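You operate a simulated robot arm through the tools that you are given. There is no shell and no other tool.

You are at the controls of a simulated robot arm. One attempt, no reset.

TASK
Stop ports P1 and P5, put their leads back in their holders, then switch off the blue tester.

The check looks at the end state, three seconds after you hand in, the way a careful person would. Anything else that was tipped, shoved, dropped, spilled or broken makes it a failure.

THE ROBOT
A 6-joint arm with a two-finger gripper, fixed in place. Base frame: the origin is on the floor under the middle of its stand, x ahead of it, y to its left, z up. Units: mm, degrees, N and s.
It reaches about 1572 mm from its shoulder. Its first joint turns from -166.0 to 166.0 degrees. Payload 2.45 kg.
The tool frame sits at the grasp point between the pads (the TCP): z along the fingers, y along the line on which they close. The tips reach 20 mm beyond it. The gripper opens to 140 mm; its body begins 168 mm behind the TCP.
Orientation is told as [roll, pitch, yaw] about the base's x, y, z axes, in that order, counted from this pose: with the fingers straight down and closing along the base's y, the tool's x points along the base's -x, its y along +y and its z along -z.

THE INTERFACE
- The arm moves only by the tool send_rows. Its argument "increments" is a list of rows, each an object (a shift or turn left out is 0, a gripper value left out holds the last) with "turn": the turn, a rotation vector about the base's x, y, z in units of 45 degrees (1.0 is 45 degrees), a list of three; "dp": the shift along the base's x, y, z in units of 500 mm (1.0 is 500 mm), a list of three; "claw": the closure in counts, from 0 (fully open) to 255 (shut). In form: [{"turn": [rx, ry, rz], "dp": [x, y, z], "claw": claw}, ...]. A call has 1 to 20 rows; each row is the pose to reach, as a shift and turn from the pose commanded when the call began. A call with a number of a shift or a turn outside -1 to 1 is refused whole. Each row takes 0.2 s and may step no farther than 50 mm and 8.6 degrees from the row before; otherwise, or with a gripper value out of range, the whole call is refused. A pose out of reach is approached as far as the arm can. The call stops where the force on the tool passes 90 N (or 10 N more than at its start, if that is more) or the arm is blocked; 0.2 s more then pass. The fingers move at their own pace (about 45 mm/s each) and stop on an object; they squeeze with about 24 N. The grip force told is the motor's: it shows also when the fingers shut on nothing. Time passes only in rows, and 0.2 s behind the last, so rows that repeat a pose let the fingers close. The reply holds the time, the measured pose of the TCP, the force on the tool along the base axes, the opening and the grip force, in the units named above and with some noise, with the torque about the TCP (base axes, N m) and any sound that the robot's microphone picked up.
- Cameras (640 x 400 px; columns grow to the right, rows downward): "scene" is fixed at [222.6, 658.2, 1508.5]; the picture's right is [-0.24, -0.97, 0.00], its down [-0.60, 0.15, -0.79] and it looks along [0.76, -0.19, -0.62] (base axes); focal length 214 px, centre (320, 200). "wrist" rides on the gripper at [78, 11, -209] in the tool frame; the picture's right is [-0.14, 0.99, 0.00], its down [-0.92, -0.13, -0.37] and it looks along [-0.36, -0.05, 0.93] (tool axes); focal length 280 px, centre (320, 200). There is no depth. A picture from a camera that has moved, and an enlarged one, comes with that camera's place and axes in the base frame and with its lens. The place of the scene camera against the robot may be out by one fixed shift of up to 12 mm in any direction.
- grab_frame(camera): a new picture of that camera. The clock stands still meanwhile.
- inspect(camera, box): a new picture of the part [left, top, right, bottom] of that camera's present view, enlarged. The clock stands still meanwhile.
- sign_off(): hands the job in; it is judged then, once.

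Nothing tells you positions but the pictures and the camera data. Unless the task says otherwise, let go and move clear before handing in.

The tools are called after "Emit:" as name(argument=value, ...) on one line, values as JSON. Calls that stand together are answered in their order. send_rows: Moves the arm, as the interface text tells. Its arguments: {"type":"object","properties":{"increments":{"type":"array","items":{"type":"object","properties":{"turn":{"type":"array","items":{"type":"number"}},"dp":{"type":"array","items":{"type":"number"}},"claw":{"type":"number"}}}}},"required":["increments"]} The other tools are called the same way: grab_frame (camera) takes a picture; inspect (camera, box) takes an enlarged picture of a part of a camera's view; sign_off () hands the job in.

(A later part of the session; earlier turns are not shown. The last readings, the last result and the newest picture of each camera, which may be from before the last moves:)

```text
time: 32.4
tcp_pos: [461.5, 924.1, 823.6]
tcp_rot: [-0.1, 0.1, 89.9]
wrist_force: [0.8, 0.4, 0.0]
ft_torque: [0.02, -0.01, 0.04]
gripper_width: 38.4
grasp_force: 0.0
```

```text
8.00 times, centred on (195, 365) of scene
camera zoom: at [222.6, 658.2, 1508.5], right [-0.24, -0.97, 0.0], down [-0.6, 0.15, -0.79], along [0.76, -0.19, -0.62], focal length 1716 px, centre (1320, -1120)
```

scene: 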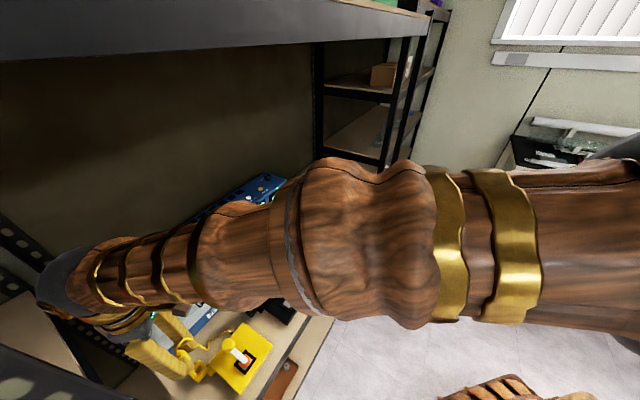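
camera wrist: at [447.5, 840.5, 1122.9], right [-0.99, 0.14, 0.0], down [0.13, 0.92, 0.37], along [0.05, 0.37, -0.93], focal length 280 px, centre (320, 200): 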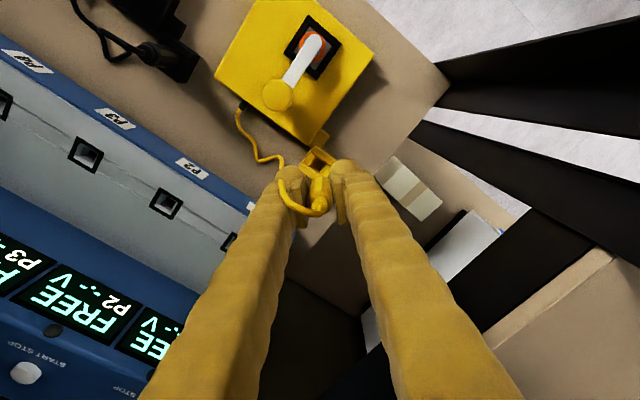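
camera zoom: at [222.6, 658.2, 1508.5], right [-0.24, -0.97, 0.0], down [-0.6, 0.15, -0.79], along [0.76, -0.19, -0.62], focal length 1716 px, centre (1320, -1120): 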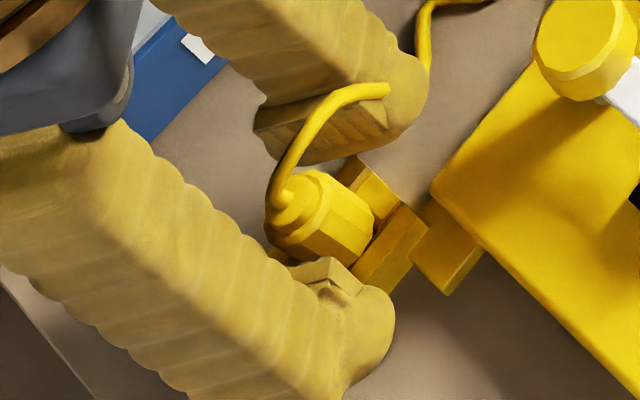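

The plug stays standing in the holder after release, perhaps leaning a little. I'll retreat straight up and look at it properly.

Emit:
send_rows(increments=[{"dp": [0, 0, 0.02], "claw": 185}, {"dp": [0, 0, 0.04], "claw": 185}, {"dp": [0, 0, 0.07], "claw": 185}, {"dp": [0, 0, 0.11], "claw": 185}, {"dp": [0, 0, 0.16], "claw": 185}])

Emit:
grab_frame(camera="wrist")

Emit:
inspect(camera="wrist", box=[260, 100, 380, 200])

Emit:
inspect(camera="scene", box=[170, 340, 220, 390])

```text
time: 33.6
tcp_pos: [460.5, 924.3, 902.7]
tcp_rot: [0.0, 0.0, 90.0]
wrist_force: [-0.2, 0.0, -0.8]
ft_torque: [-0.01, -0.03, -0.01]
gripper_width: 38.6
grasp_force: 0.1
```

```text
taken
camera wrist: at [450.1, 844.9, 1113.3], right [-0.99, 0.14, 0.0], down [0.13, 0.92, 0.37], along [0.05, 0.36, -0.93], focal length 280 px, centre (320, 200)
```

wrist: 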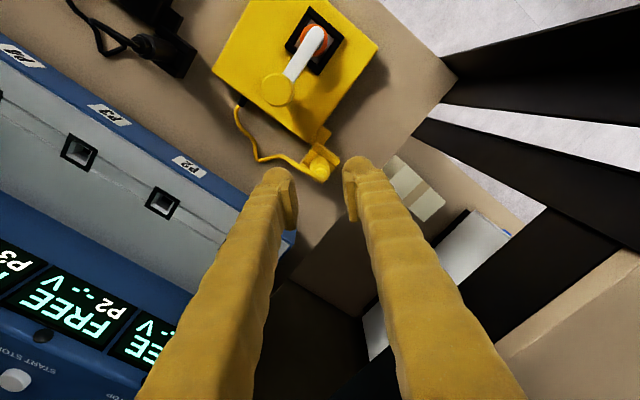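

```text
4.00 times, centred on (320, 150) of wrist
camera zoom: at [450.1, 844.9, 1113.3], right [-0.99, 0.14, 0.0], down [0.13, 0.92, 0.37], along [0.05, 0.36, -0.93], focal length 1122 px, centre (320, 400)
```

zoom: 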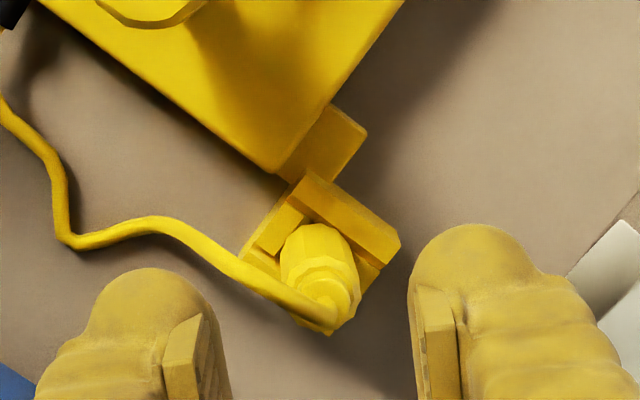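

```text
8.00 times, centred on (195, 365) of scene
camera zoom: at [222.6, 658.2, 1508.5], right [-0.24, -0.97, 0.0], down [-0.6, 0.15, -0.79], along [0.76, -0.19, -0.62], focal length 1716 px, centre (1320, -1120)
```

zoom: 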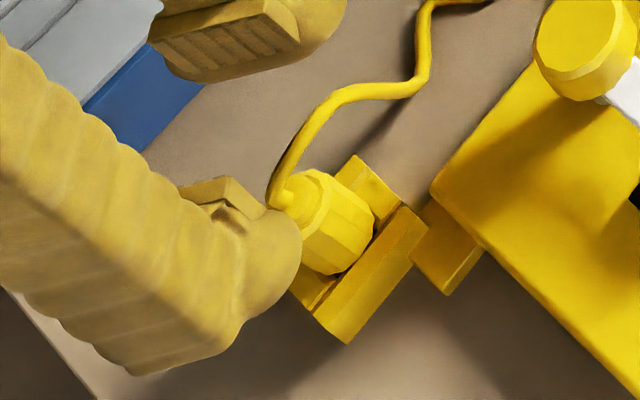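

The yellow plug stands in its holder. I'll compare it with the black plug, which sits properly in its own holder.

Emit:
inspect(camera="scene", box=[230, 280, 280, 320])

Emit:
inspect(camera="scene", box=[180, 345, 210, 375])

Emit:
inspect(camera="wrist", box=[120, 20, 220, 90])

Emit:
inspect(camera="wrist", box=[295, 135, 355, 190])

```text
10.00 times, centred on (255, 300) of scene
camera zoom: at [222.6, 658.2, 1508.5], right [-0.24, -0.97, 0.0], down [-0.6, 0.15, -0.79], along [0.76, -0.19, -0.62], focal length 2145 px, centre (970, -800)
```

zoom: 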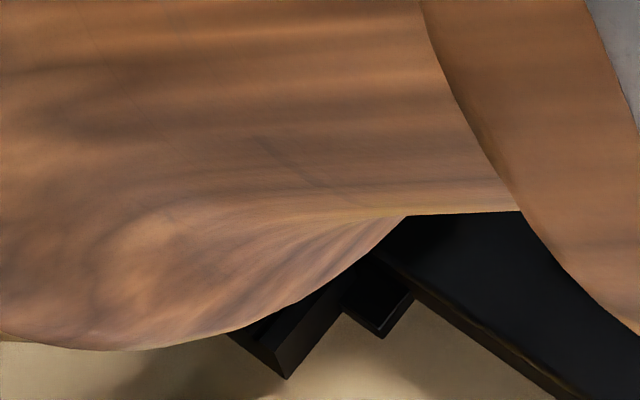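

```text
13.33 times, centred on (195, 360) of scene
camera zoom: at [222.6, 658.2, 1508.5], right [-0.24, -0.97, 0.0], down [-0.6, 0.15, -0.79], along [0.76, -0.19, -0.62], focal length 2860 px, centre (1987, -1933)
```

zoom: 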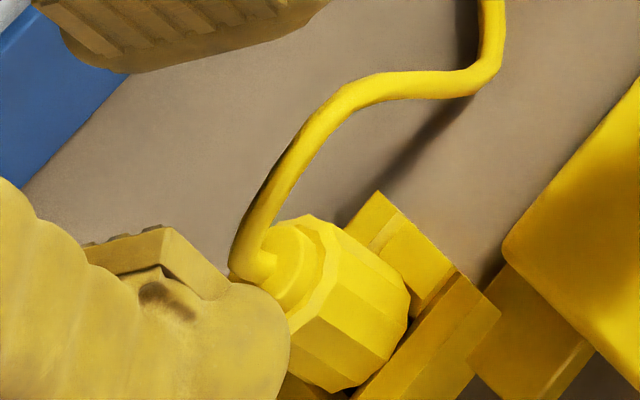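

```text
5.71 times, centred on (170, 55) of wrist
camera zoom: at [450.1, 844.9, 1113.3], right [-0.99, 0.14, 0.0], down [0.13, 0.92, 0.37], along [0.05, 0.36, -0.93], focal length 1602 px, centre (1177, 1029)
```

zoom: 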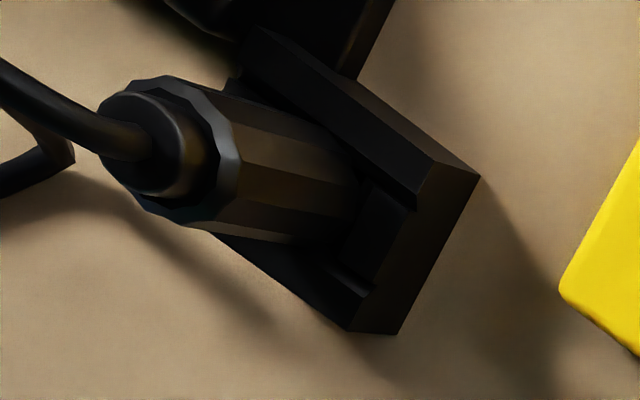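

```text
7.27 times, centred on (325, 162) of wrist
camera zoom: at [450.1, 844.9, 1113.3], right [-0.99, 0.14, 0.0], down [0.13, 0.92, 0.37], along [0.05, 0.36, -0.93], focal length 2039 px, centre (284, 473)
```

zoom: 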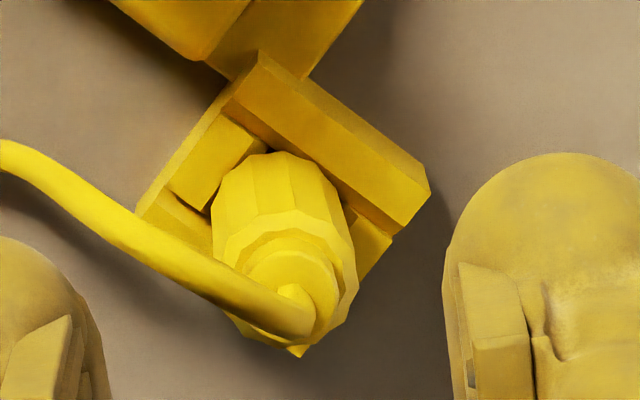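

The yellow plug's collar top is at about the same height as the black one's, so it is seated. Next I'll rise and travel to above the P5 plug at about (831, 741).

Emit:
send_rows(increments=[{"dp": [0, 0, 0.07], "claw": 128}, {"dp": [0, 0, 0.14], "claw": 128}, {"dp": [0, 0, 0.2146], "claw": 128}, {"dp": [0.0741, -0.0367, 0.2146], "claw": 128}, {"dp": [0.1483, -0.0733, 0.2146], "claw": 128}, {"dp": [0.2224, -0.11, 0.2146], "claw": 128}, {"dp": [0.2966, -0.1466, 0.2146], "claw": 128}, {"dp": [0.3707, -0.1833, 0.2146], "claw": 128}, {"dp": [0.4448, -0.22, 0.2146], "claw": 128}, {"dp": [0.519, -0.2566, 0.2146], "claw": 128}, {"dp": [0.5931, -0.2933, 0.2146], "claw": 128}, {"dp": [0.6673, -0.3299, 0.2146], "claw": 128}, {"dp": [0.7414, -0.3666, 0.2146], "claw": 128}, {"dp": [0.7414, -0.3666, 0.2146], "claw": 128}])

Emit:
grab_frame(camera="wrist")

Emit:
inspect(camera="wrist", box=[250, 90, 390, 190])

Emit:
grab_frame(camera="scene")

Emit:
inspect(camera="scene", box=[160, 310, 260, 390])

```text
time: 36.6
tcp_pos: [832.4, 741.8, 1014.8]
tcp_rot: [0.0, 0.0, 90.0]
wrist_force: [0.4, 0.1, 1.2]
ft_torque: [-0.01, -0.02, 0.03]
gripper_width: 69.6
grasp_force: 0.0
```

```text
taken
camera wrist: at [822.2, 663.0, 1223.0], right [-0.99, 0.14, 0.0], down [0.13, 0.92, 0.37], along [0.05, 0.36, -0.93], focal length 280 px, centre (320, 200)
```

wrist: 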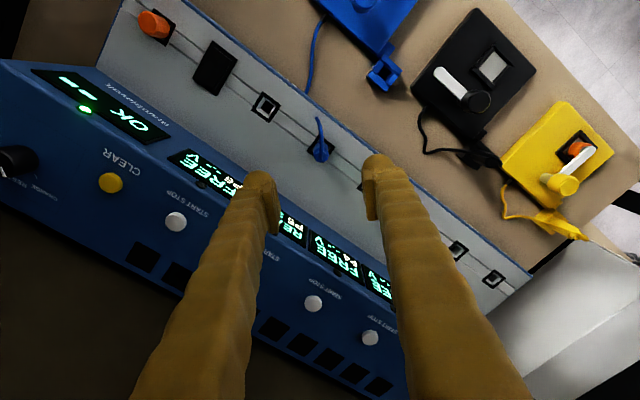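

```text
4.00 times, centred on (320, 140) of wrist
camera zoom: at [822.2, 663.0, 1223.0], right [-0.99, 0.14, 0.0], down [0.13, 0.92, 0.37], along [0.05, 0.36, -0.93], focal length 1122 px, centre (320, 440)
```

zoom: 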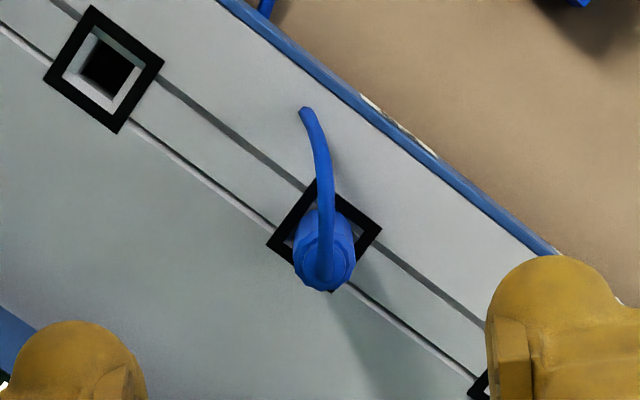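

```text
taken
```

scene: 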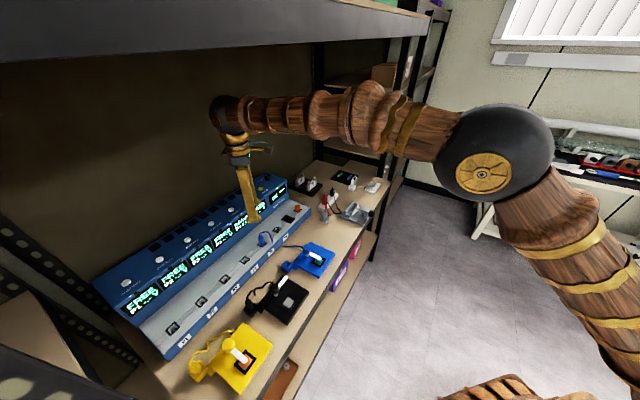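

```text
5.00 times, centred on (210, 350) of scene
camera zoom: at [222.6, 658.2, 1508.5], right [-0.24, -0.97, 0.0], down [-0.6, 0.15, -0.79], along [0.76, -0.19, -0.62], focal length 1072 px, centre (870, -550)
```

zoom: 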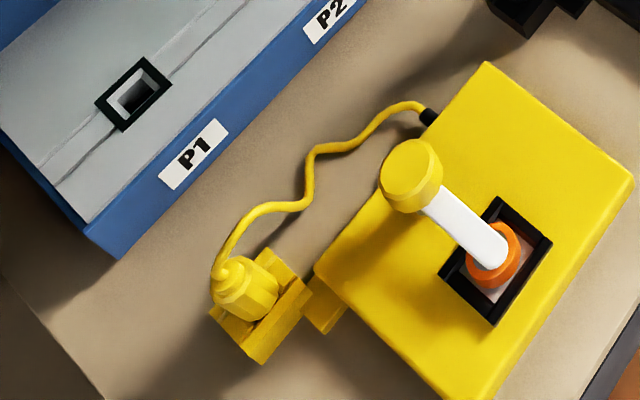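

With the arm out of the way, I'll compare the yellow and black plugs again.

Emit:
inspect(camera="scene", box=[190, 350, 230, 385])

Emit:
inspect(camera="scene", box=[240, 285, 280, 320])

```text
11.43 times, centred on (210, 368) of scene
camera zoom: at [222.6, 658.2, 1508.5], right [-0.24, -0.97, 0.0], down [-0.6, 0.15, -0.79], along [0.76, -0.19, -0.62], focal length 2451 px, centre (1577, -1714)
```

zoom: 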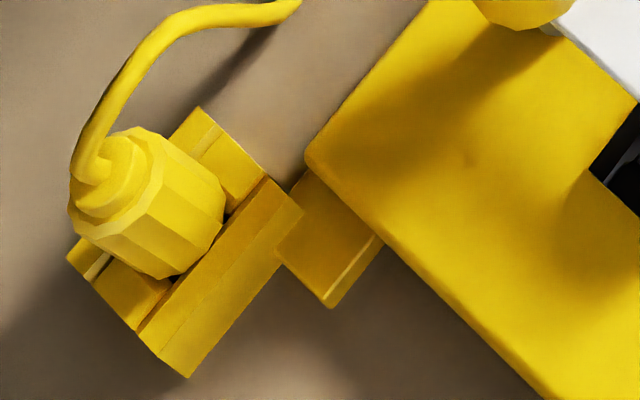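

```text
11.43 times, centred on (260, 302) of scene
camera zoom: at [222.6, 658.2, 1508.5], right [-0.24, -0.97, 0.0], down [-0.6, 0.15, -0.79], along [0.76, -0.19, -0.62], focal length 2451 px, centre (1006, -971)
```

zoom: 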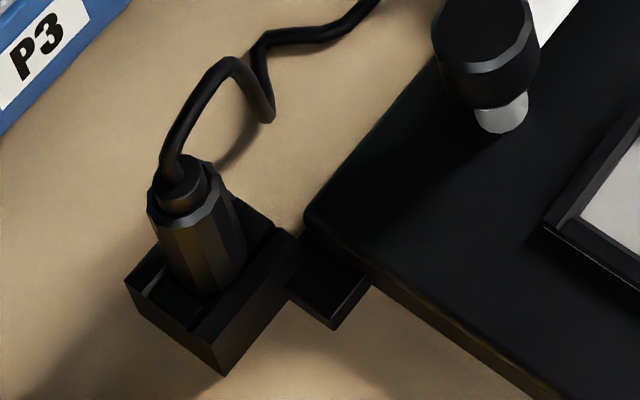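

P5's plug is at (831.6, 740.6) and the TCP is within a millimetre or so. I'll descend around it with the same approach as P1, gripping slightly higher.

Emit:
send_rows(increments=[{"dp": [-0.002, -0.002, -0.08], "claw": 128}, {"dp": [-0.002, -0.002, -0.16], "claw": 128}, {"dp": [-0.002, -0.002, -0.22], "claw": 128}, {"dp": [-0.002, -0.002, -0.27], "claw": 128}, {"dp": [-0.002, -0.002, -0.305], "claw": 128}, {"dp": [-0.002, -0.002, -0.305], "claw": 128}])

Emit:
inspect(camera="wrist", box=[220, 110, 420, 260])

Emit:
inspect(camera="scene", box=[220, 190, 320, 270])

```text
time: 38.0
tcp_pos: [830.5, 740.4, 859.2]
tcp_rot: [0.0, 0.0, 90.0]
wrist_force: [0.2, -0.3, -0.4]
ft_torque: [0.0, 0.01, 0.03]
gripper_width: 69.7
grasp_force: 0.1
```

```text
2.67 times, centred on (320, 185) of wrist
camera zoom: at [820.5, 661.9, 1068.4], right [-0.99, 0.14, 0.0], down [0.13, 0.92, 0.37], along [0.05, 0.36, -0.93], focal length 748 px, centre (320, 240)
```

zoom: 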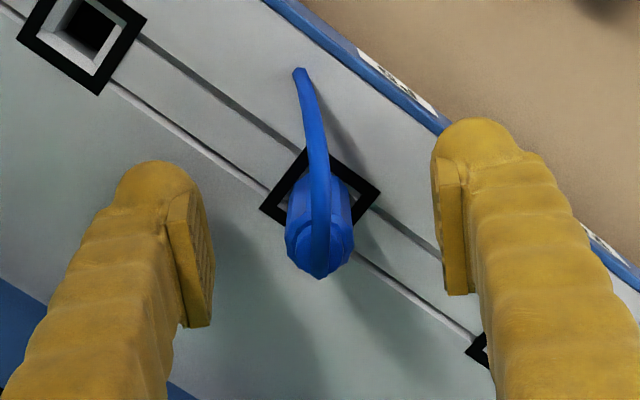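

```text
5.00 times, centred on (270, 230) of scene
camera zoom: at [222.6, 658.2, 1508.5], right [-0.24, -0.97, 0.0], down [-0.6, 0.15, -0.79], along [0.76, -0.19, -0.62], focal length 1072 px, centre (570, 50)
```

zoom: 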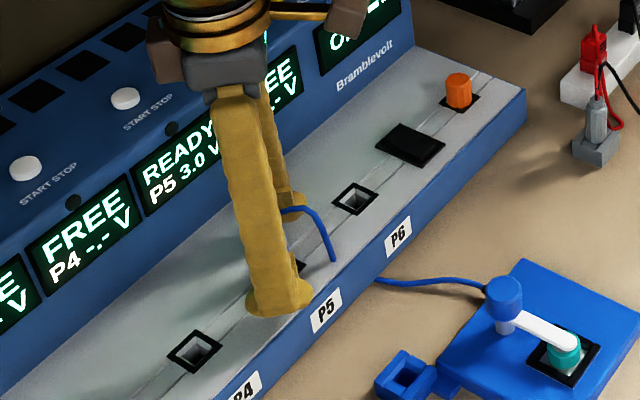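

Nicely centred around P5's plug. Closing and then lifting.

Emit:
send_rows(increments=[{"dp": [0, 0, 0], "claw": 255}, {"dp": [0, 0, 0], "claw": 255}, {"dp": [0, 0, 0], "claw": 255}, {"dp": [0, 0, 0], "claw": 255}, {"dp": [0, 0, 0], "claw": 255}, {"dp": [0, 0, 0], "claw": 255}])

Emit:
inspect(camera="wrist", box=[220, 110, 420, 260])

```text
time: 39.4
tcp_pos: [831.9, 740.6, 860.1]
tcp_rot: [0.0, 0.0, 90.0]
wrist_force: [0.1, -0.1, -0.8]
ft_torque: [0.02, -0.01, 0.02]
gripper_width: 17.8
grasp_force: 23.7
```

```text
2.67 times, centred on (320, 185) of wrist
camera zoom: at [820.5, 661.9, 1068.7], right [-0.99, 0.14, 0.0], down [0.13, 0.92, 0.37], along [0.05, 0.36, -0.93], focal length 748 px, centre (320, 240)
```

zoom: 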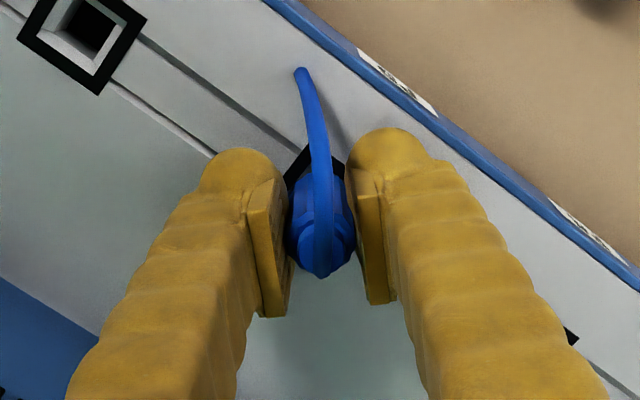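

Emit:
send_rows(increments=[{"dp": [0, 0, 0.01], "claw": 255}, {"dp": [0, 0, 0.02], "claw": 255}, {"dp": [0, 0, 0.03], "claw": 255}, {"dp": [0, 0, 0.045], "claw": 255}, {"dp": [0, 0, 0.065], "claw": 255}, {"dp": [0, 0, 0.09], "claw": 255}, {"dp": [0, 0, 0.12], "claw": 255}, {"dp": [0, 0, 0.15], "claw": 255}, {"dp": [0, 0, 0.18], "claw": 255}])

Emit:
grab_frame(camera="wrist")

Emit:
inspect(camera="scene", box=[210, 170, 330, 280])

```text
time: 41.4
tcp_pos: [831.7, 740.1, 949.5]
tcp_rot: [0.1, 0.0, 90.1]
wrist_force: [-0.2, 0.0, -0.9]
ft_torque: [-0.01, -0.04, -0.02]
gripper_width: 17.7
grasp_force: 23.9
```

```text
taken
camera wrist: at [822.1, 661.6, 1159.1], right [-0.99, 0.14, 0.0], down [0.13, 0.92, 0.37], along [0.05, 0.36, -0.93], focal length 280 px, centre (320, 200)
```

wrist: 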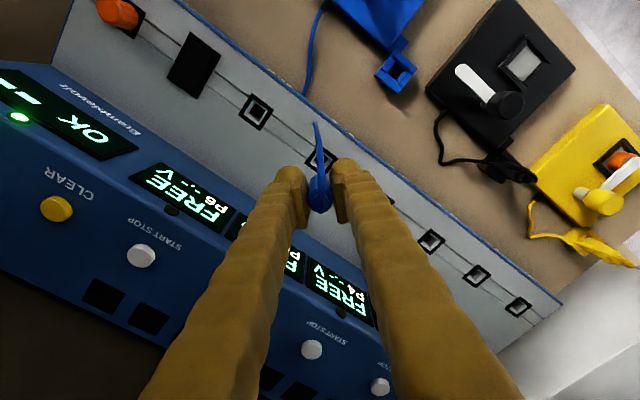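

```text
3.64 times, centred on (270, 225) of scene
camera zoom: at [222.6, 658.2, 1508.5], right [-0.24, -0.97, 0.0], down [-0.6, 0.15, -0.79], along [0.76, -0.19, -0.62], focal length 780 px, centre (502, 109)
```

zoom: 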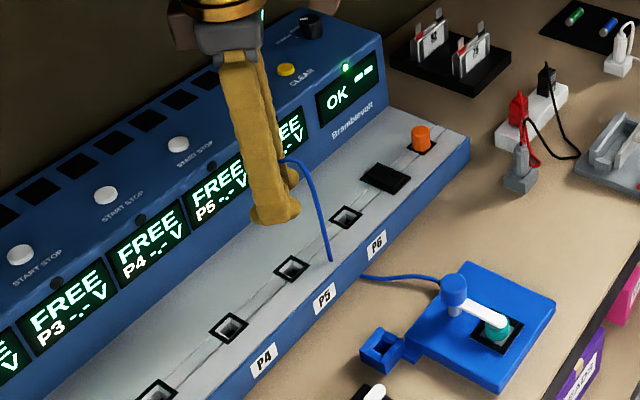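

P5's display now says FREE and the blue plug is out. Carrying it over to the blue holder at about (729, 654).

Emit:
send_rows(increments=[{"dp": [-0.05, -0.042, -0.005], "claw": 255}, {"dp": [-0.1, -0.084, -0.02], "claw": 255}, {"dp": [-0.155, -0.13, -0.04], "claw": 255}, {"dp": [-0.2054, -0.1715, -0.069], "claw": 255}, {"dp": [-0.2054, -0.1715, -0.069], "claw": 255}])

Emit:
grab_frame(camera="wrist")

Emit:
inspect(camera="wrist", box=[280, 120, 360, 180])

Emit:
inspect(camera="scene", box=[240, 220, 330, 300])

```text
time: 42.6
tcp_pos: [728.4, 652.4, 914.8]
tcp_rot: [0.0, 0.0, 90.0]
wrist_force: [-0.3, 0.4, -0.6]
ft_torque: [-0.02, 0.04, -0.02]
gripper_width: 17.7
grasp_force: 23.9
```

```text
taken
camera wrist: at [718.4, 573.7, 1124.0], right [-0.99, 0.14, 0.0], down [0.13, 0.92, 0.37], along [0.05, 0.36, -0.93], focal length 280 px, centre (320, 200)
```

wrist: 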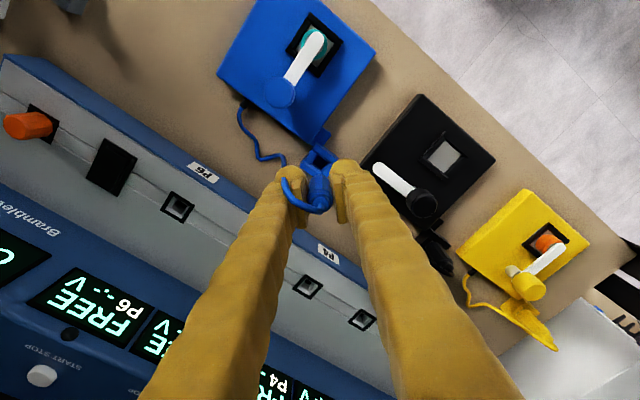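

```text
6.67 times, centred on (320, 150) of wrist
camera zoom: at [718.4, 573.7, 1124.0], right [-0.99, 0.14, 0.0], down [0.13, 0.92, 0.37], along [0.05, 0.36, -0.93], focal length 1869 px, centre (320, 533)
```

zoom: 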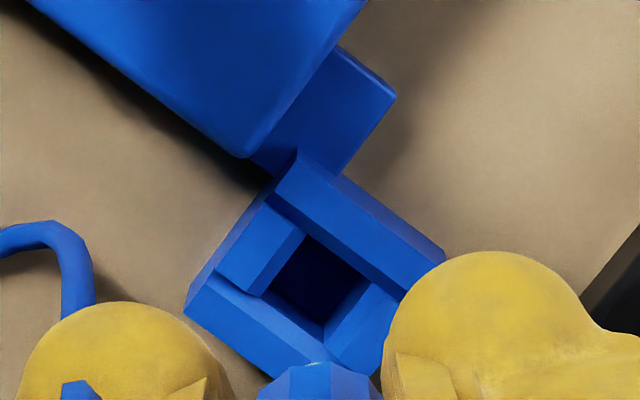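

```text
5.00 times, centred on (285, 260) of scene
camera zoom: at [222.6, 658.2, 1508.5], right [-0.24, -0.97, 0.0], down [-0.6, 0.15, -0.79], along [0.76, -0.19, -0.62], focal length 1072 px, centre (495, -100)
```

zoom: 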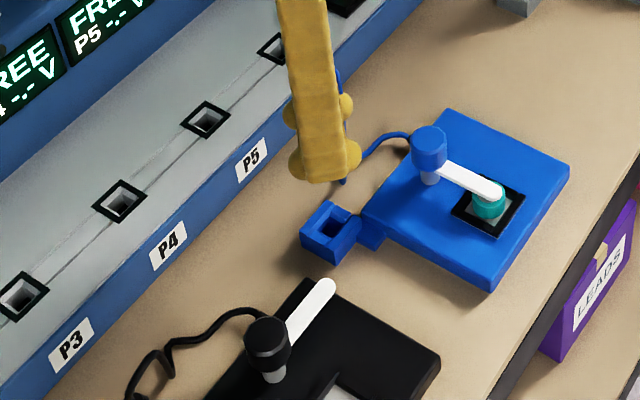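

The blue hole centre comes out at about (730.4, 654.7). I'll shift the plug over it and lower partway.

Emit:
send_rows(increments=[{"dp": [0.0032, 0.005, 0], "claw": 255}, {"dp": [0.0032, 0.005, -0.03], "claw": 255}, {"dp": [0.0032, 0.005, -0.06], "claw": 255}, {"dp": [0.0032, 0.005, -0.09], "claw": 255}, {"dp": [0.0032, 0.005, -0.11], "claw": 255}, {"dp": [0.0032, 0.005, -0.11], "claw": 255}])

Emit:
inspect(camera="wrist", box=[290, 140, 350, 190])

Emit:
inspect(camera="scene", box=[280, 240, 330, 285])

```text
time: 44.0
tcp_pos: [730.5, 655.1, 859.4]
tcp_rot: [-0.1, 0.0, 90.0]
wrist_force: [-0.1, -0.8, 0.7]
ft_torque: [-0.02, 0.0, -0.01]
gripper_width: 17.9
grasp_force: 24.4
```

```text
8.00 times, centred on (320, 165) of wrist
camera zoom: at [720.7, 576.4, 1069.5], right [-0.99, 0.14, 0.0], down [0.13, 0.92, 0.37], along [0.05, 0.36, -0.93], focal length 2243 px, centre (320, 480)
```

zoom: 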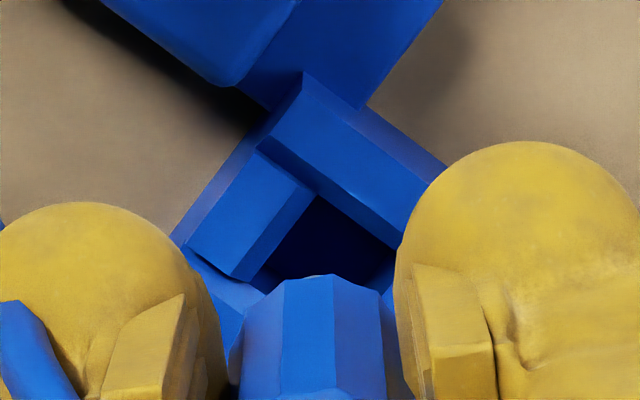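

```text
8.89 times, centred on (305, 262) of scene
camera zoom: at [222.6, 658.2, 1508.5], right [-0.24, -0.97, 0.0], down [-0.6, 0.15, -0.79], along [0.76, -0.19, -0.62], focal length 1906 px, centre (453, -356)
```

zoom: 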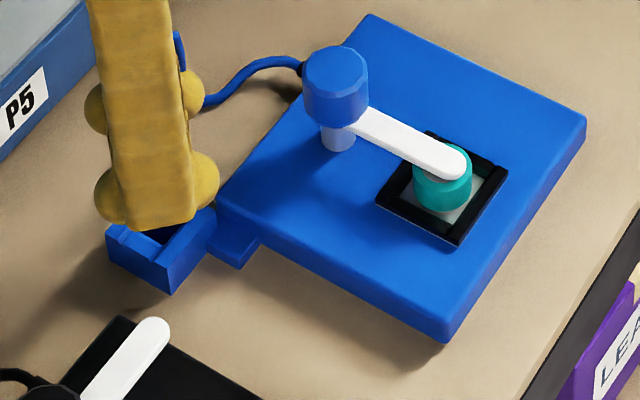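

The alignment is within half a millimetre. Lowering in small steps into the blue holder.

Emit:
send_rows(increments=[{"dp": [0, 0, -0.01], "claw": 255}, {"dp": [0, 0, -0.02], "claw": 255}, {"dp": [0, 0, -0.03], "claw": 255}, {"dp": [0, 0, -0.04], "claw": 255}, {"dp": [0, 0, -0.046], "claw": 255}])

Emit:
inspect(camera="wrist", box=[260, 110, 380, 230])

```text
time: 45.2
tcp_pos: [730.0, 654.4, 836.9]
tcp_rot: [0.1, -0.1, 90.0]
wrist_force: [0.1, 1.6, 1.8]
ft_torque: [0.09, -0.06, -0.02]
gripper_width: 17.7
grasp_force: 23.7
```

```text
3.33 times, centred on (320, 170) of wrist
camera zoom: at [720.0, 575.6, 1046.2], right [-0.99, 0.14, 0.0], down [0.13, 0.92, 0.37], along [0.05, 0.37, -0.93], focal length 935 px, centre (320, 300)
```

zoom: 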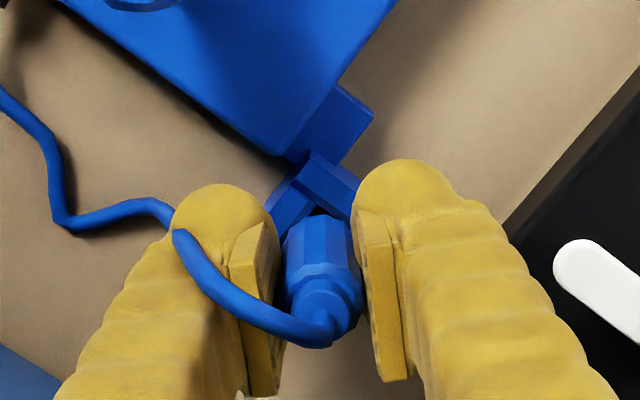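

First light contact (about 2 N). Continuing down with a slight +y ease.

Emit:
send_rows(increments=[{"dp": [0, 0.001, -0.004], "claw": 255}, {"dp": [0, 0.001, -0.008], "claw": 255}, {"dp": [0, 0.001, -0.012], "claw": 255}])

```text
time: 46.0
tcp_pos: [731.0, 655.6, 831.4]
tcp_rot: [0.0, 0.0, 90.1]
wrist_force: [0.3, -1.2, 0.2]
ft_torque: [-0.01, -0.02, 0.0]
gripper_width: 17.4
grasp_force: 23.6
```

Emit:
send_rows(increments=[{"dp": [0, -0.0005, -0.004], "claw": 255}, {"dp": [0, -0.0005, -0.008], "claw": 255}])

Emit:
inspect(camera="wrist", box=[260, 110, 380, 230])

Emit:
inspect(camera="scene", box=[280, 240, 330, 285])

```text
time: 46.6
tcp_pos: [730.4, 655.7, 828.6]
tcp_rot: [0.0, 0.1, 90.1]
wrist_force: [-2.3, -2.7, 15.2]
ft_torque: [0.0, -0.01, 0.03]
gripper_width: 17.9
grasp_force: 24.4
```

```text
3.33 times, centred on (320, 170) of wrist
camera zoom: at [720.1, 576.4, 1037.9], right [-0.99, 0.14, 0.0], down [0.13, 0.92, 0.37], along [0.05, 0.37, -0.93], focal length 935 px, centre (320, 300)
```

zoom: 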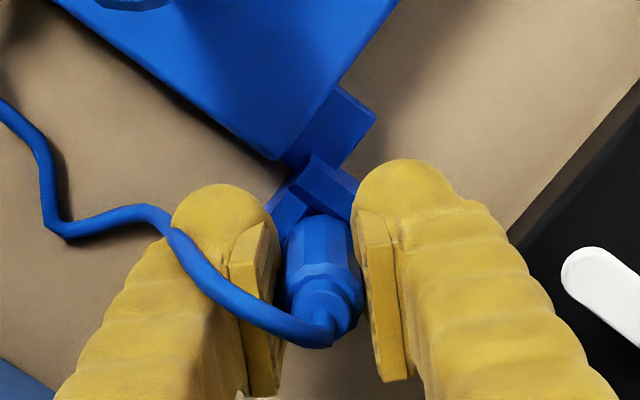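

```text
8.89 times, centred on (305, 262) of scene
camera zoom: at [222.6, 658.2, 1508.5], right [-0.24, -0.97, 0.0], down [-0.6, 0.15, -0.79], along [0.76, -0.19, -0.62], focal length 1906 px, centre (453, -356)
```

zoom: 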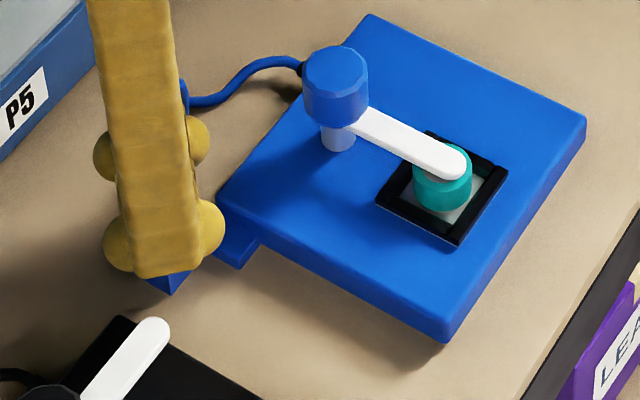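

It stopped with 15 N upward at the expected seated height. I'll relax the push slightly and release.

Emit:
send_rows(increments=[{"dp": [-0.0008, -0.0008, 0.002], "claw": 255}, {"dp": [-0.0008, -0.0008, 0.002], "claw": 225}, {"dp": [-0.0008, -0.0008, 0.002], "claw": 210}, {"dp": [-0.0008, -0.0008, 0.002], "claw": 195}, {"dp": [-0.0008, -0.0008, 0.002], "claw": 190}, {"dp": [-0.0008, -0.0008, 0.002], "claw": 190}])

Emit:
inspect(camera="wrist", box=[240, 100, 400, 240])

```text
time: 48.0
tcp_pos: [730.3, 655.2, 828.5]
tcp_rot: [0.0, 0.0, 90.0]
wrist_force: [-0.6, 0.5, -1.0]
ft_torque: [-0.01, -0.03, -0.02]
gripper_width: 36.1
grasp_force: 0.2
```

```text
2.86 times, centred on (320, 170) of wrist
camera zoom: at [720.0, 576.4, 1037.3], right [-0.99, 0.14, 0.0], down [0.13, 0.92, 0.37], along [0.05, 0.36, -0.93], focal length 801 px, centre (320, 286)
```

zoom: 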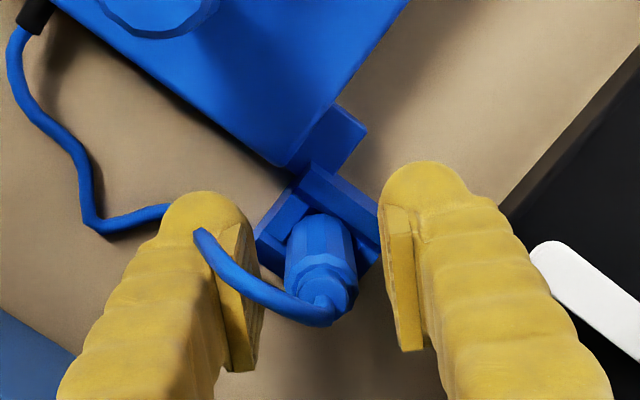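

The blue plug stands in its holder, just like the yellow one. Rising straight up.

Emit:
send_rows(increments=[{"dp": [0, 0, 0.02], "claw": 190}, {"dp": [0, 0, 0.04], "claw": 190}, {"dp": [0, 0, 0.07], "claw": 190}, {"dp": [0, 0, 0.12], "claw": 190}, {"dp": [0, 0, 0.19], "claw": 190}, {"dp": [0, 0, 0.26], "claw": 190}, {"dp": [0, 0, 0.33], "claw": 190}])

Emit:
grab_frame(camera="wrist")

Emit:
inspect(camera="scene", box=[240, 230, 340, 310])

Emit:
inspect(camera="wrist", box=[280, 110, 380, 190])

Emit:
inspect(camera="scene", box=[180, 340, 240, 390])

```text
time: 49.6
tcp_pos: [730.4, 653.6, 993.1]
tcp_rot: [0.0, -0.1, 90.0]
wrist_force: [0.9, -0.9, 0.5]
ft_torque: [-0.01, 0.01, -0.02]
gripper_width: 35.4
grasp_force: 0.0
```

```text
taken
camera wrist: at [719.8, 575.7, 1202.2], right [-0.99, 0.14, 0.0], down [0.13, 0.92, 0.37], along [0.05, 0.36, -0.93], focal length 280 px, centre (320, 200)
```

wrist: 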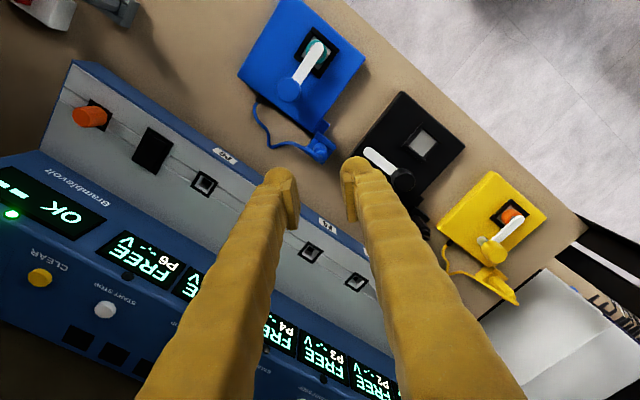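

```text
5.00 times, centred on (290, 270) of scene
camera zoom: at [222.6, 658.2, 1508.5], right [-0.24, -0.97, 0.0], down [-0.6, 0.15, -0.79], along [0.76, -0.19, -0.62], focal length 1072 px, centre (470, -150)
```

zoom: 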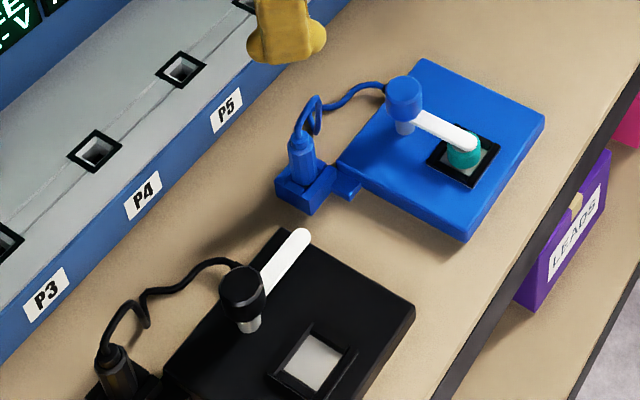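

```text
5.00 times, centred on (330, 150) of wrist
camera zoom: at [719.8, 575.7, 1202.2], right [-0.99, 0.14, 0.0], down [0.13, 0.92, 0.37], along [0.05, 0.36, -0.93], focal length 1402 px, centre (270, 450)
```

zoom: 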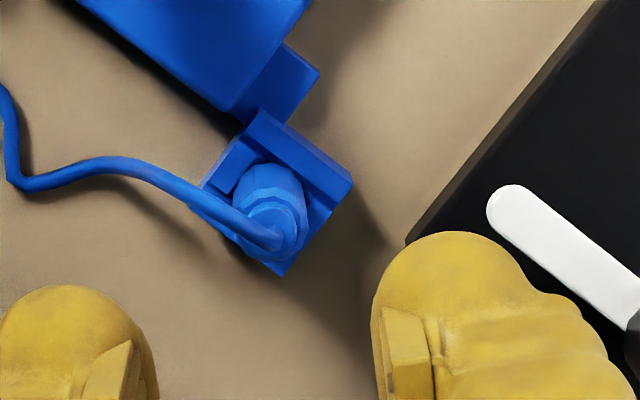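

```text
8.00 times, centred on (210, 365) of scene
camera zoom: at [222.6, 658.2, 1508.5], right [-0.24, -0.97, 0.0], down [-0.6, 0.15, -0.79], along [0.76, -0.19, -0.62], focal length 1716 px, centre (1200, -1120)
```

zoom: 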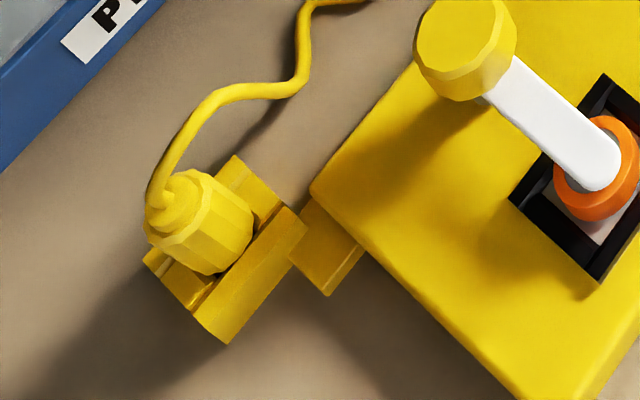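

Both plugs stand upright in their holders, matching the black one. Next is the power rocker; I'll look at it closely.

Emit:
inspect(camera="wrist", box=[110, 110, 200, 180])

Emit:
inspect(camera="scene", box=[265, 195, 315, 235])

Emit:
inspect(camera="wrist", box=[60, 60, 180, 150])

```text
5.71 times, centred on (155, 145) of wrist
camera zoom: at [719.8, 575.7, 1202.2], right [-0.99, 0.14, 0.0], down [0.13, 0.92, 0.37], along [0.05, 0.36, -0.93], focal length 1602 px, centre (1263, 514)
```

zoom: 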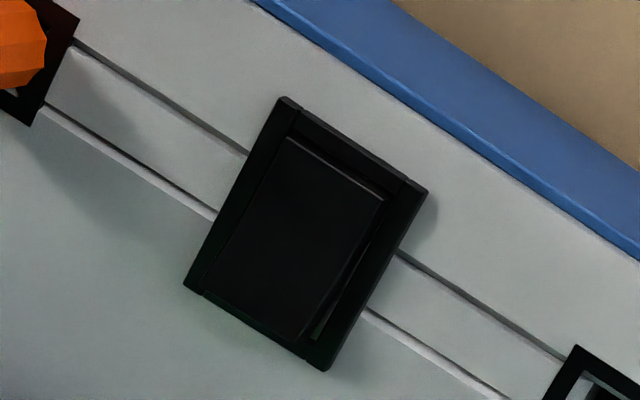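

```text
10.00 times, centred on (290, 215) of scene
camera zoom: at [222.6, 658.2, 1508.5], right [-0.24, -0.97, 0.0], down [-0.6, 0.15, -0.79], along [0.76, -0.19, -0.62], focal length 2145 px, centre (620, 50)
```

zoom: 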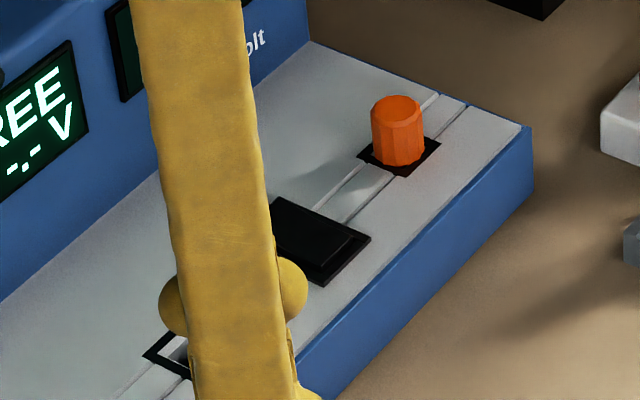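

```text
4.44 times, centred on (120, 105) of wrist
camera zoom: at [719.8, 575.7, 1202.2], right [-0.99, 0.14, 0.0], down [0.13, 0.92, 0.37], along [0.05, 0.36, -0.93], focal length 1246 px, centre (1209, 622)
```

zoom: 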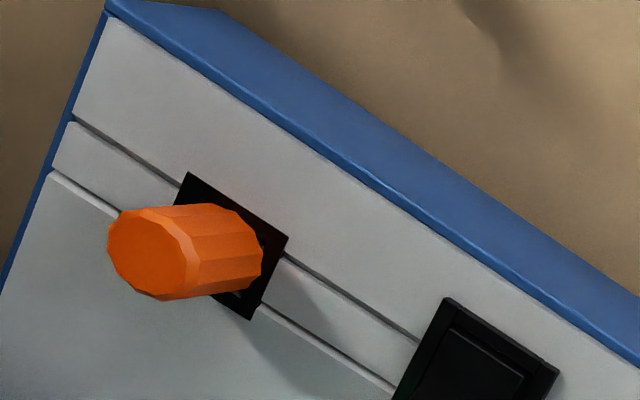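

The rocker's rear edge (toward the displays) is raised and its front edge is sunk, so pressing the rear edge should switch it off. I'll close the gripper, tilt it sideways so that only one fingertip leads, and hover above the rocker's rear end at about (963, 632).

Emit:
send_rows(increments=[{"dp": [0.08, -0.007, -0.01], "turn": [0, 0, 0], "claw": 255}, {"dp": [0.16, -0.014, -0.02], "turn": [0, 0, 0], "claw": 255}, {"dp": [0.24, -0.021, -0.04], "turn": [0, -0.1667, 0], "claw": 255}, {"dp": [0.32, -0.029, -0.07], "turn": [0, -0.3333, 0], "claw": 255}, {"dp": [0.4, -0.036, -0.1], "turn": [0, -0.5, 0], "claw": 255}, {"dp": [0.48, -0.043, -0.126], "turn": [0, -0.6667, 0], "claw": 255}, {"dp": [0.48, -0.043, -0.126], "turn": [0, -0.6667, 0], "claw": 255}])

Emit:
grab_frame(camera="wrist")

Emit:
grab_frame(camera="scene")

Emit:
inspect(camera="scene", box=[250, 180, 320, 240])

```text
time: 51.2
tcp_pos: [970.0, 632.3, 931.0]
tcp_rot: [-30.1, 0.0, 90.0]
wrist_force: [-0.4, 0.3, 0.3]
ft_torque: [0.0, -0.01, -0.05]
gripper_width: 0.0
grasp_force: 24.3
```

```text
taken
camera wrist: at [856.6, 554.0, 1106.0], right [-0.86, 0.14, -0.5], down [-0.07, 0.92, 0.38], along [0.51, 0.37, -0.78], focal length 280 px, centre (320, 200)
```

wrist: 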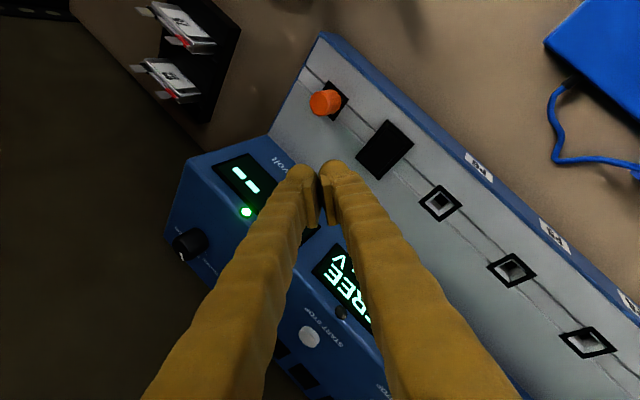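

```text
taken
```

scene: 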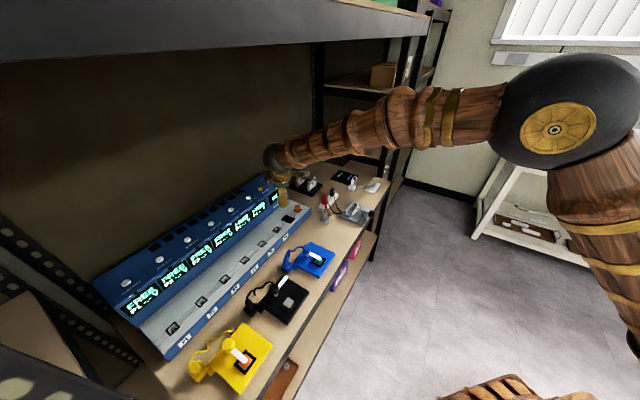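

```text
6.67 times, centred on (285, 210) of scene
camera zoom: at [222.6, 658.2, 1508.5], right [-0.24, -0.97, 0.0], down [-0.6, 0.15, -0.79], along [0.76, -0.19, -0.62], focal length 1430 px, centre (553, 133)
```

zoom: 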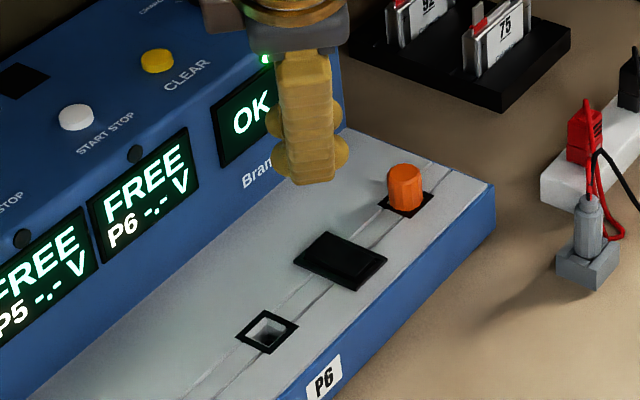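

I'm hovering above the rocker's rear end. A zoomed check of the rocker and the fingertip position comes first.

Emit:
inspect(camera="wrist", box=[280, 100, 440, 220])

Emit:
inspect(camera="wrist", box=[345, 110, 425, 190])

Emit:
inspect(camera="scene", box=[288, 205, 318, 230])

```text
3.33 times, centred on (360, 160) of wrist
camera zoom: at [856.6, 554.0, 1106.0], right [-0.86, 0.14, -0.5], down [-0.07, 0.92, 0.38], along [0.51, 0.37, -0.78], focal length 935 px, centre (187, 333)
```

zoom: 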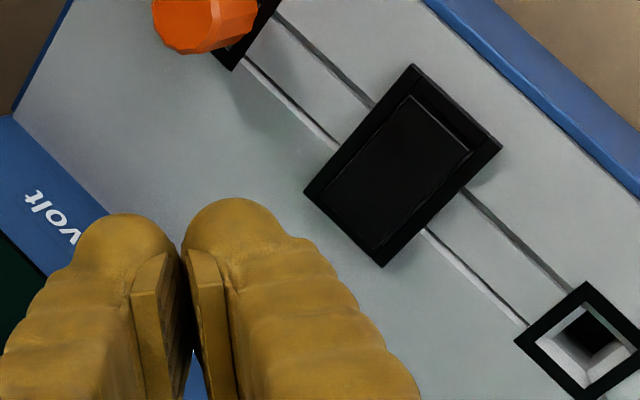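

```text
5.00 times, centred on (385, 150) of wrist
camera zoom: at [856.6, 554.0, 1106.0], right [-0.86, 0.14, -0.5], down [-0.07, 0.92, 0.38], along [0.51, 0.37, -0.78], focal length 1402 px, centre (-5, 450)
```

zoom: 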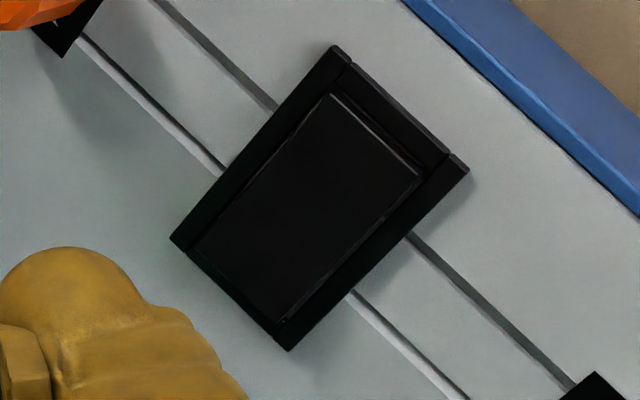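

```text
16.00 times, centred on (303, 218) of scene
camera zoom: at [222.6, 658.2, 1508.5], right [-0.24, -0.97, 0.0], down [-0.6, 0.15, -0.79], along [0.76, -0.19, -0.62], focal length 3432 px, centre (592, -80)
```

zoom: 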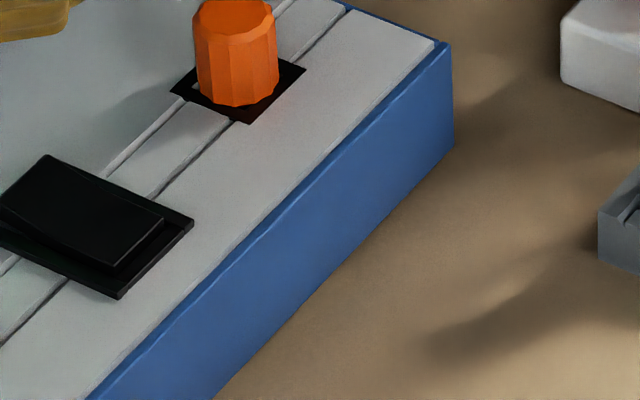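

I need to be sure which end of the rocker is up, so I'll look at it from other crops.

Emit:
inspect(camera="scene", box=[280, 206, 304, 226])

Emit:
inspect(camera="wrist", box=[365, 115, 415, 180])

```text
16.00 times, centred on (292, 216) of scene
camera zoom: at [222.6, 658.2, 1508.5], right [-0.24, -0.97, 0.0], down [-0.6, 0.15, -0.79], along [0.76, -0.19, -0.62], focal length 3432 px, centre (768, -56)
```

zoom: 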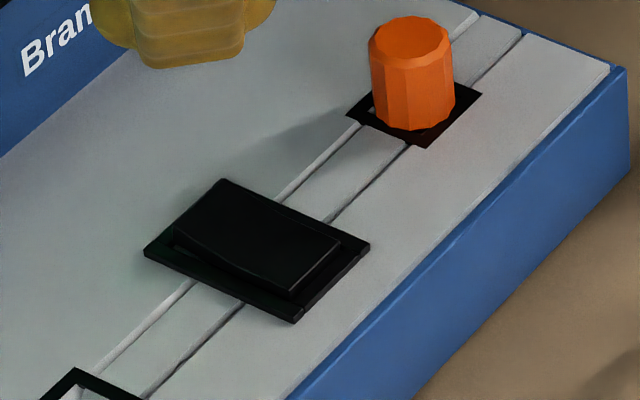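

```text
6.15 times, centred on (390, 148) of wrist
camera zoom: at [856.6, 554.0, 1106.0], right [-0.86, 0.14, -0.5], down [-0.07, 0.92, 0.38], along [0.51, 0.37, -0.78], focal length 1726 px, centre (-111, 523)
```

zoom: 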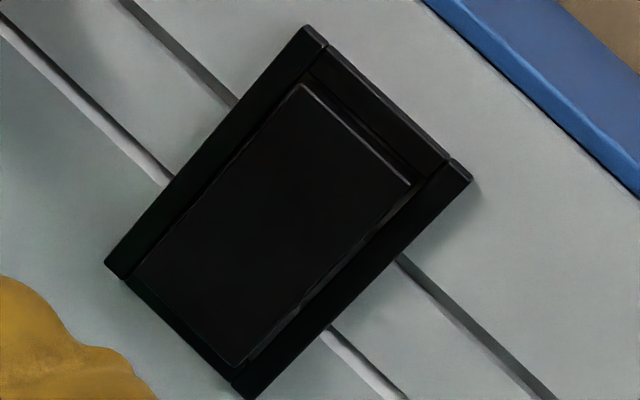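

Measured geometry shows the rocker's rear end is about 4 mm higher than its front, centre at (951, 621). The leading fingertip is lined up with the rear end; I'll descend to just above it.

Emit:
send_rows(increments=[{"dp": [-0.002, -0.001, -0.04], "claw": 255}, {"dp": [-0.002, -0.001, -0.08], "claw": 255}, {"dp": [-0.002, -0.001, -0.11], "claw": 255}, {"dp": [-0.002, -0.001, -0.122], "claw": 255}])

Emit:
grab_frame(camera="wrist")

Emit:
inspect(camera="wrist", box=[280, 90, 400, 200])

Emit:
inspect(camera="scene", box=[265, 190, 315, 230])

```text
time: 52.2
tcp_pos: [969.4, 633.8, 868.3]
tcp_rot: [-30.0, 0.0, 90.0]
wrist_force: [-0.9, 0.1, 0.4]
ft_torque: [0.02, 0.02, 0.04]
gripper_width: 0.0
grasp_force: 23.7
```

```text
taken
camera wrist: at [856.0, 554.9, 1044.8], right [-0.86, 0.14, -0.49], down [-0.07, 0.92, 0.38], along [0.51, 0.36, -0.78], focal length 280 px, centre (320, 200)
```

wrist: 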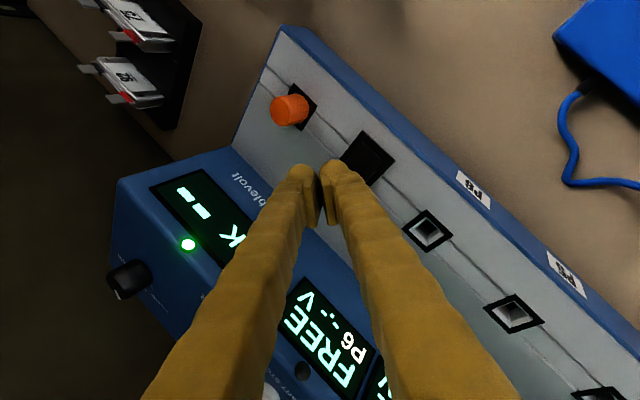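

```text
3.64 times, centred on (340, 145) of wrist
camera zoom: at [856.0, 554.9, 1044.8], right [-0.86, 0.14, -0.49], down [-0.07, 0.92, 0.38], along [0.51, 0.36, -0.78], focal length 1020 px, centre (247, 400)
```

zoom: 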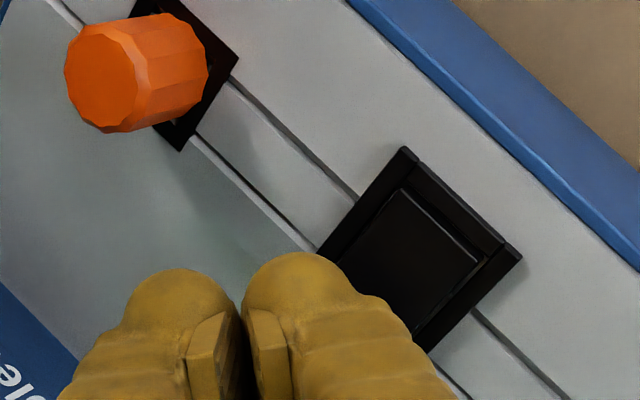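

```text
10.00 times, centred on (290, 210) of scene
camera zoom: at [222.6, 658.2, 1508.5], right [-0.24, -0.97, 0.0], down [-0.6, 0.15, -0.79], along [0.76, -0.19, -0.62], focal length 2145 px, centre (620, 100)
```

zoom: 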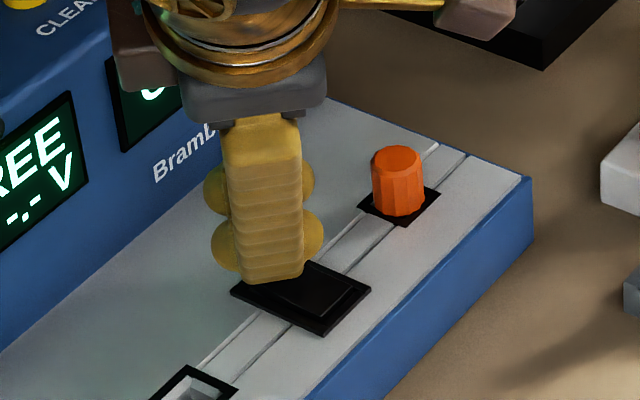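

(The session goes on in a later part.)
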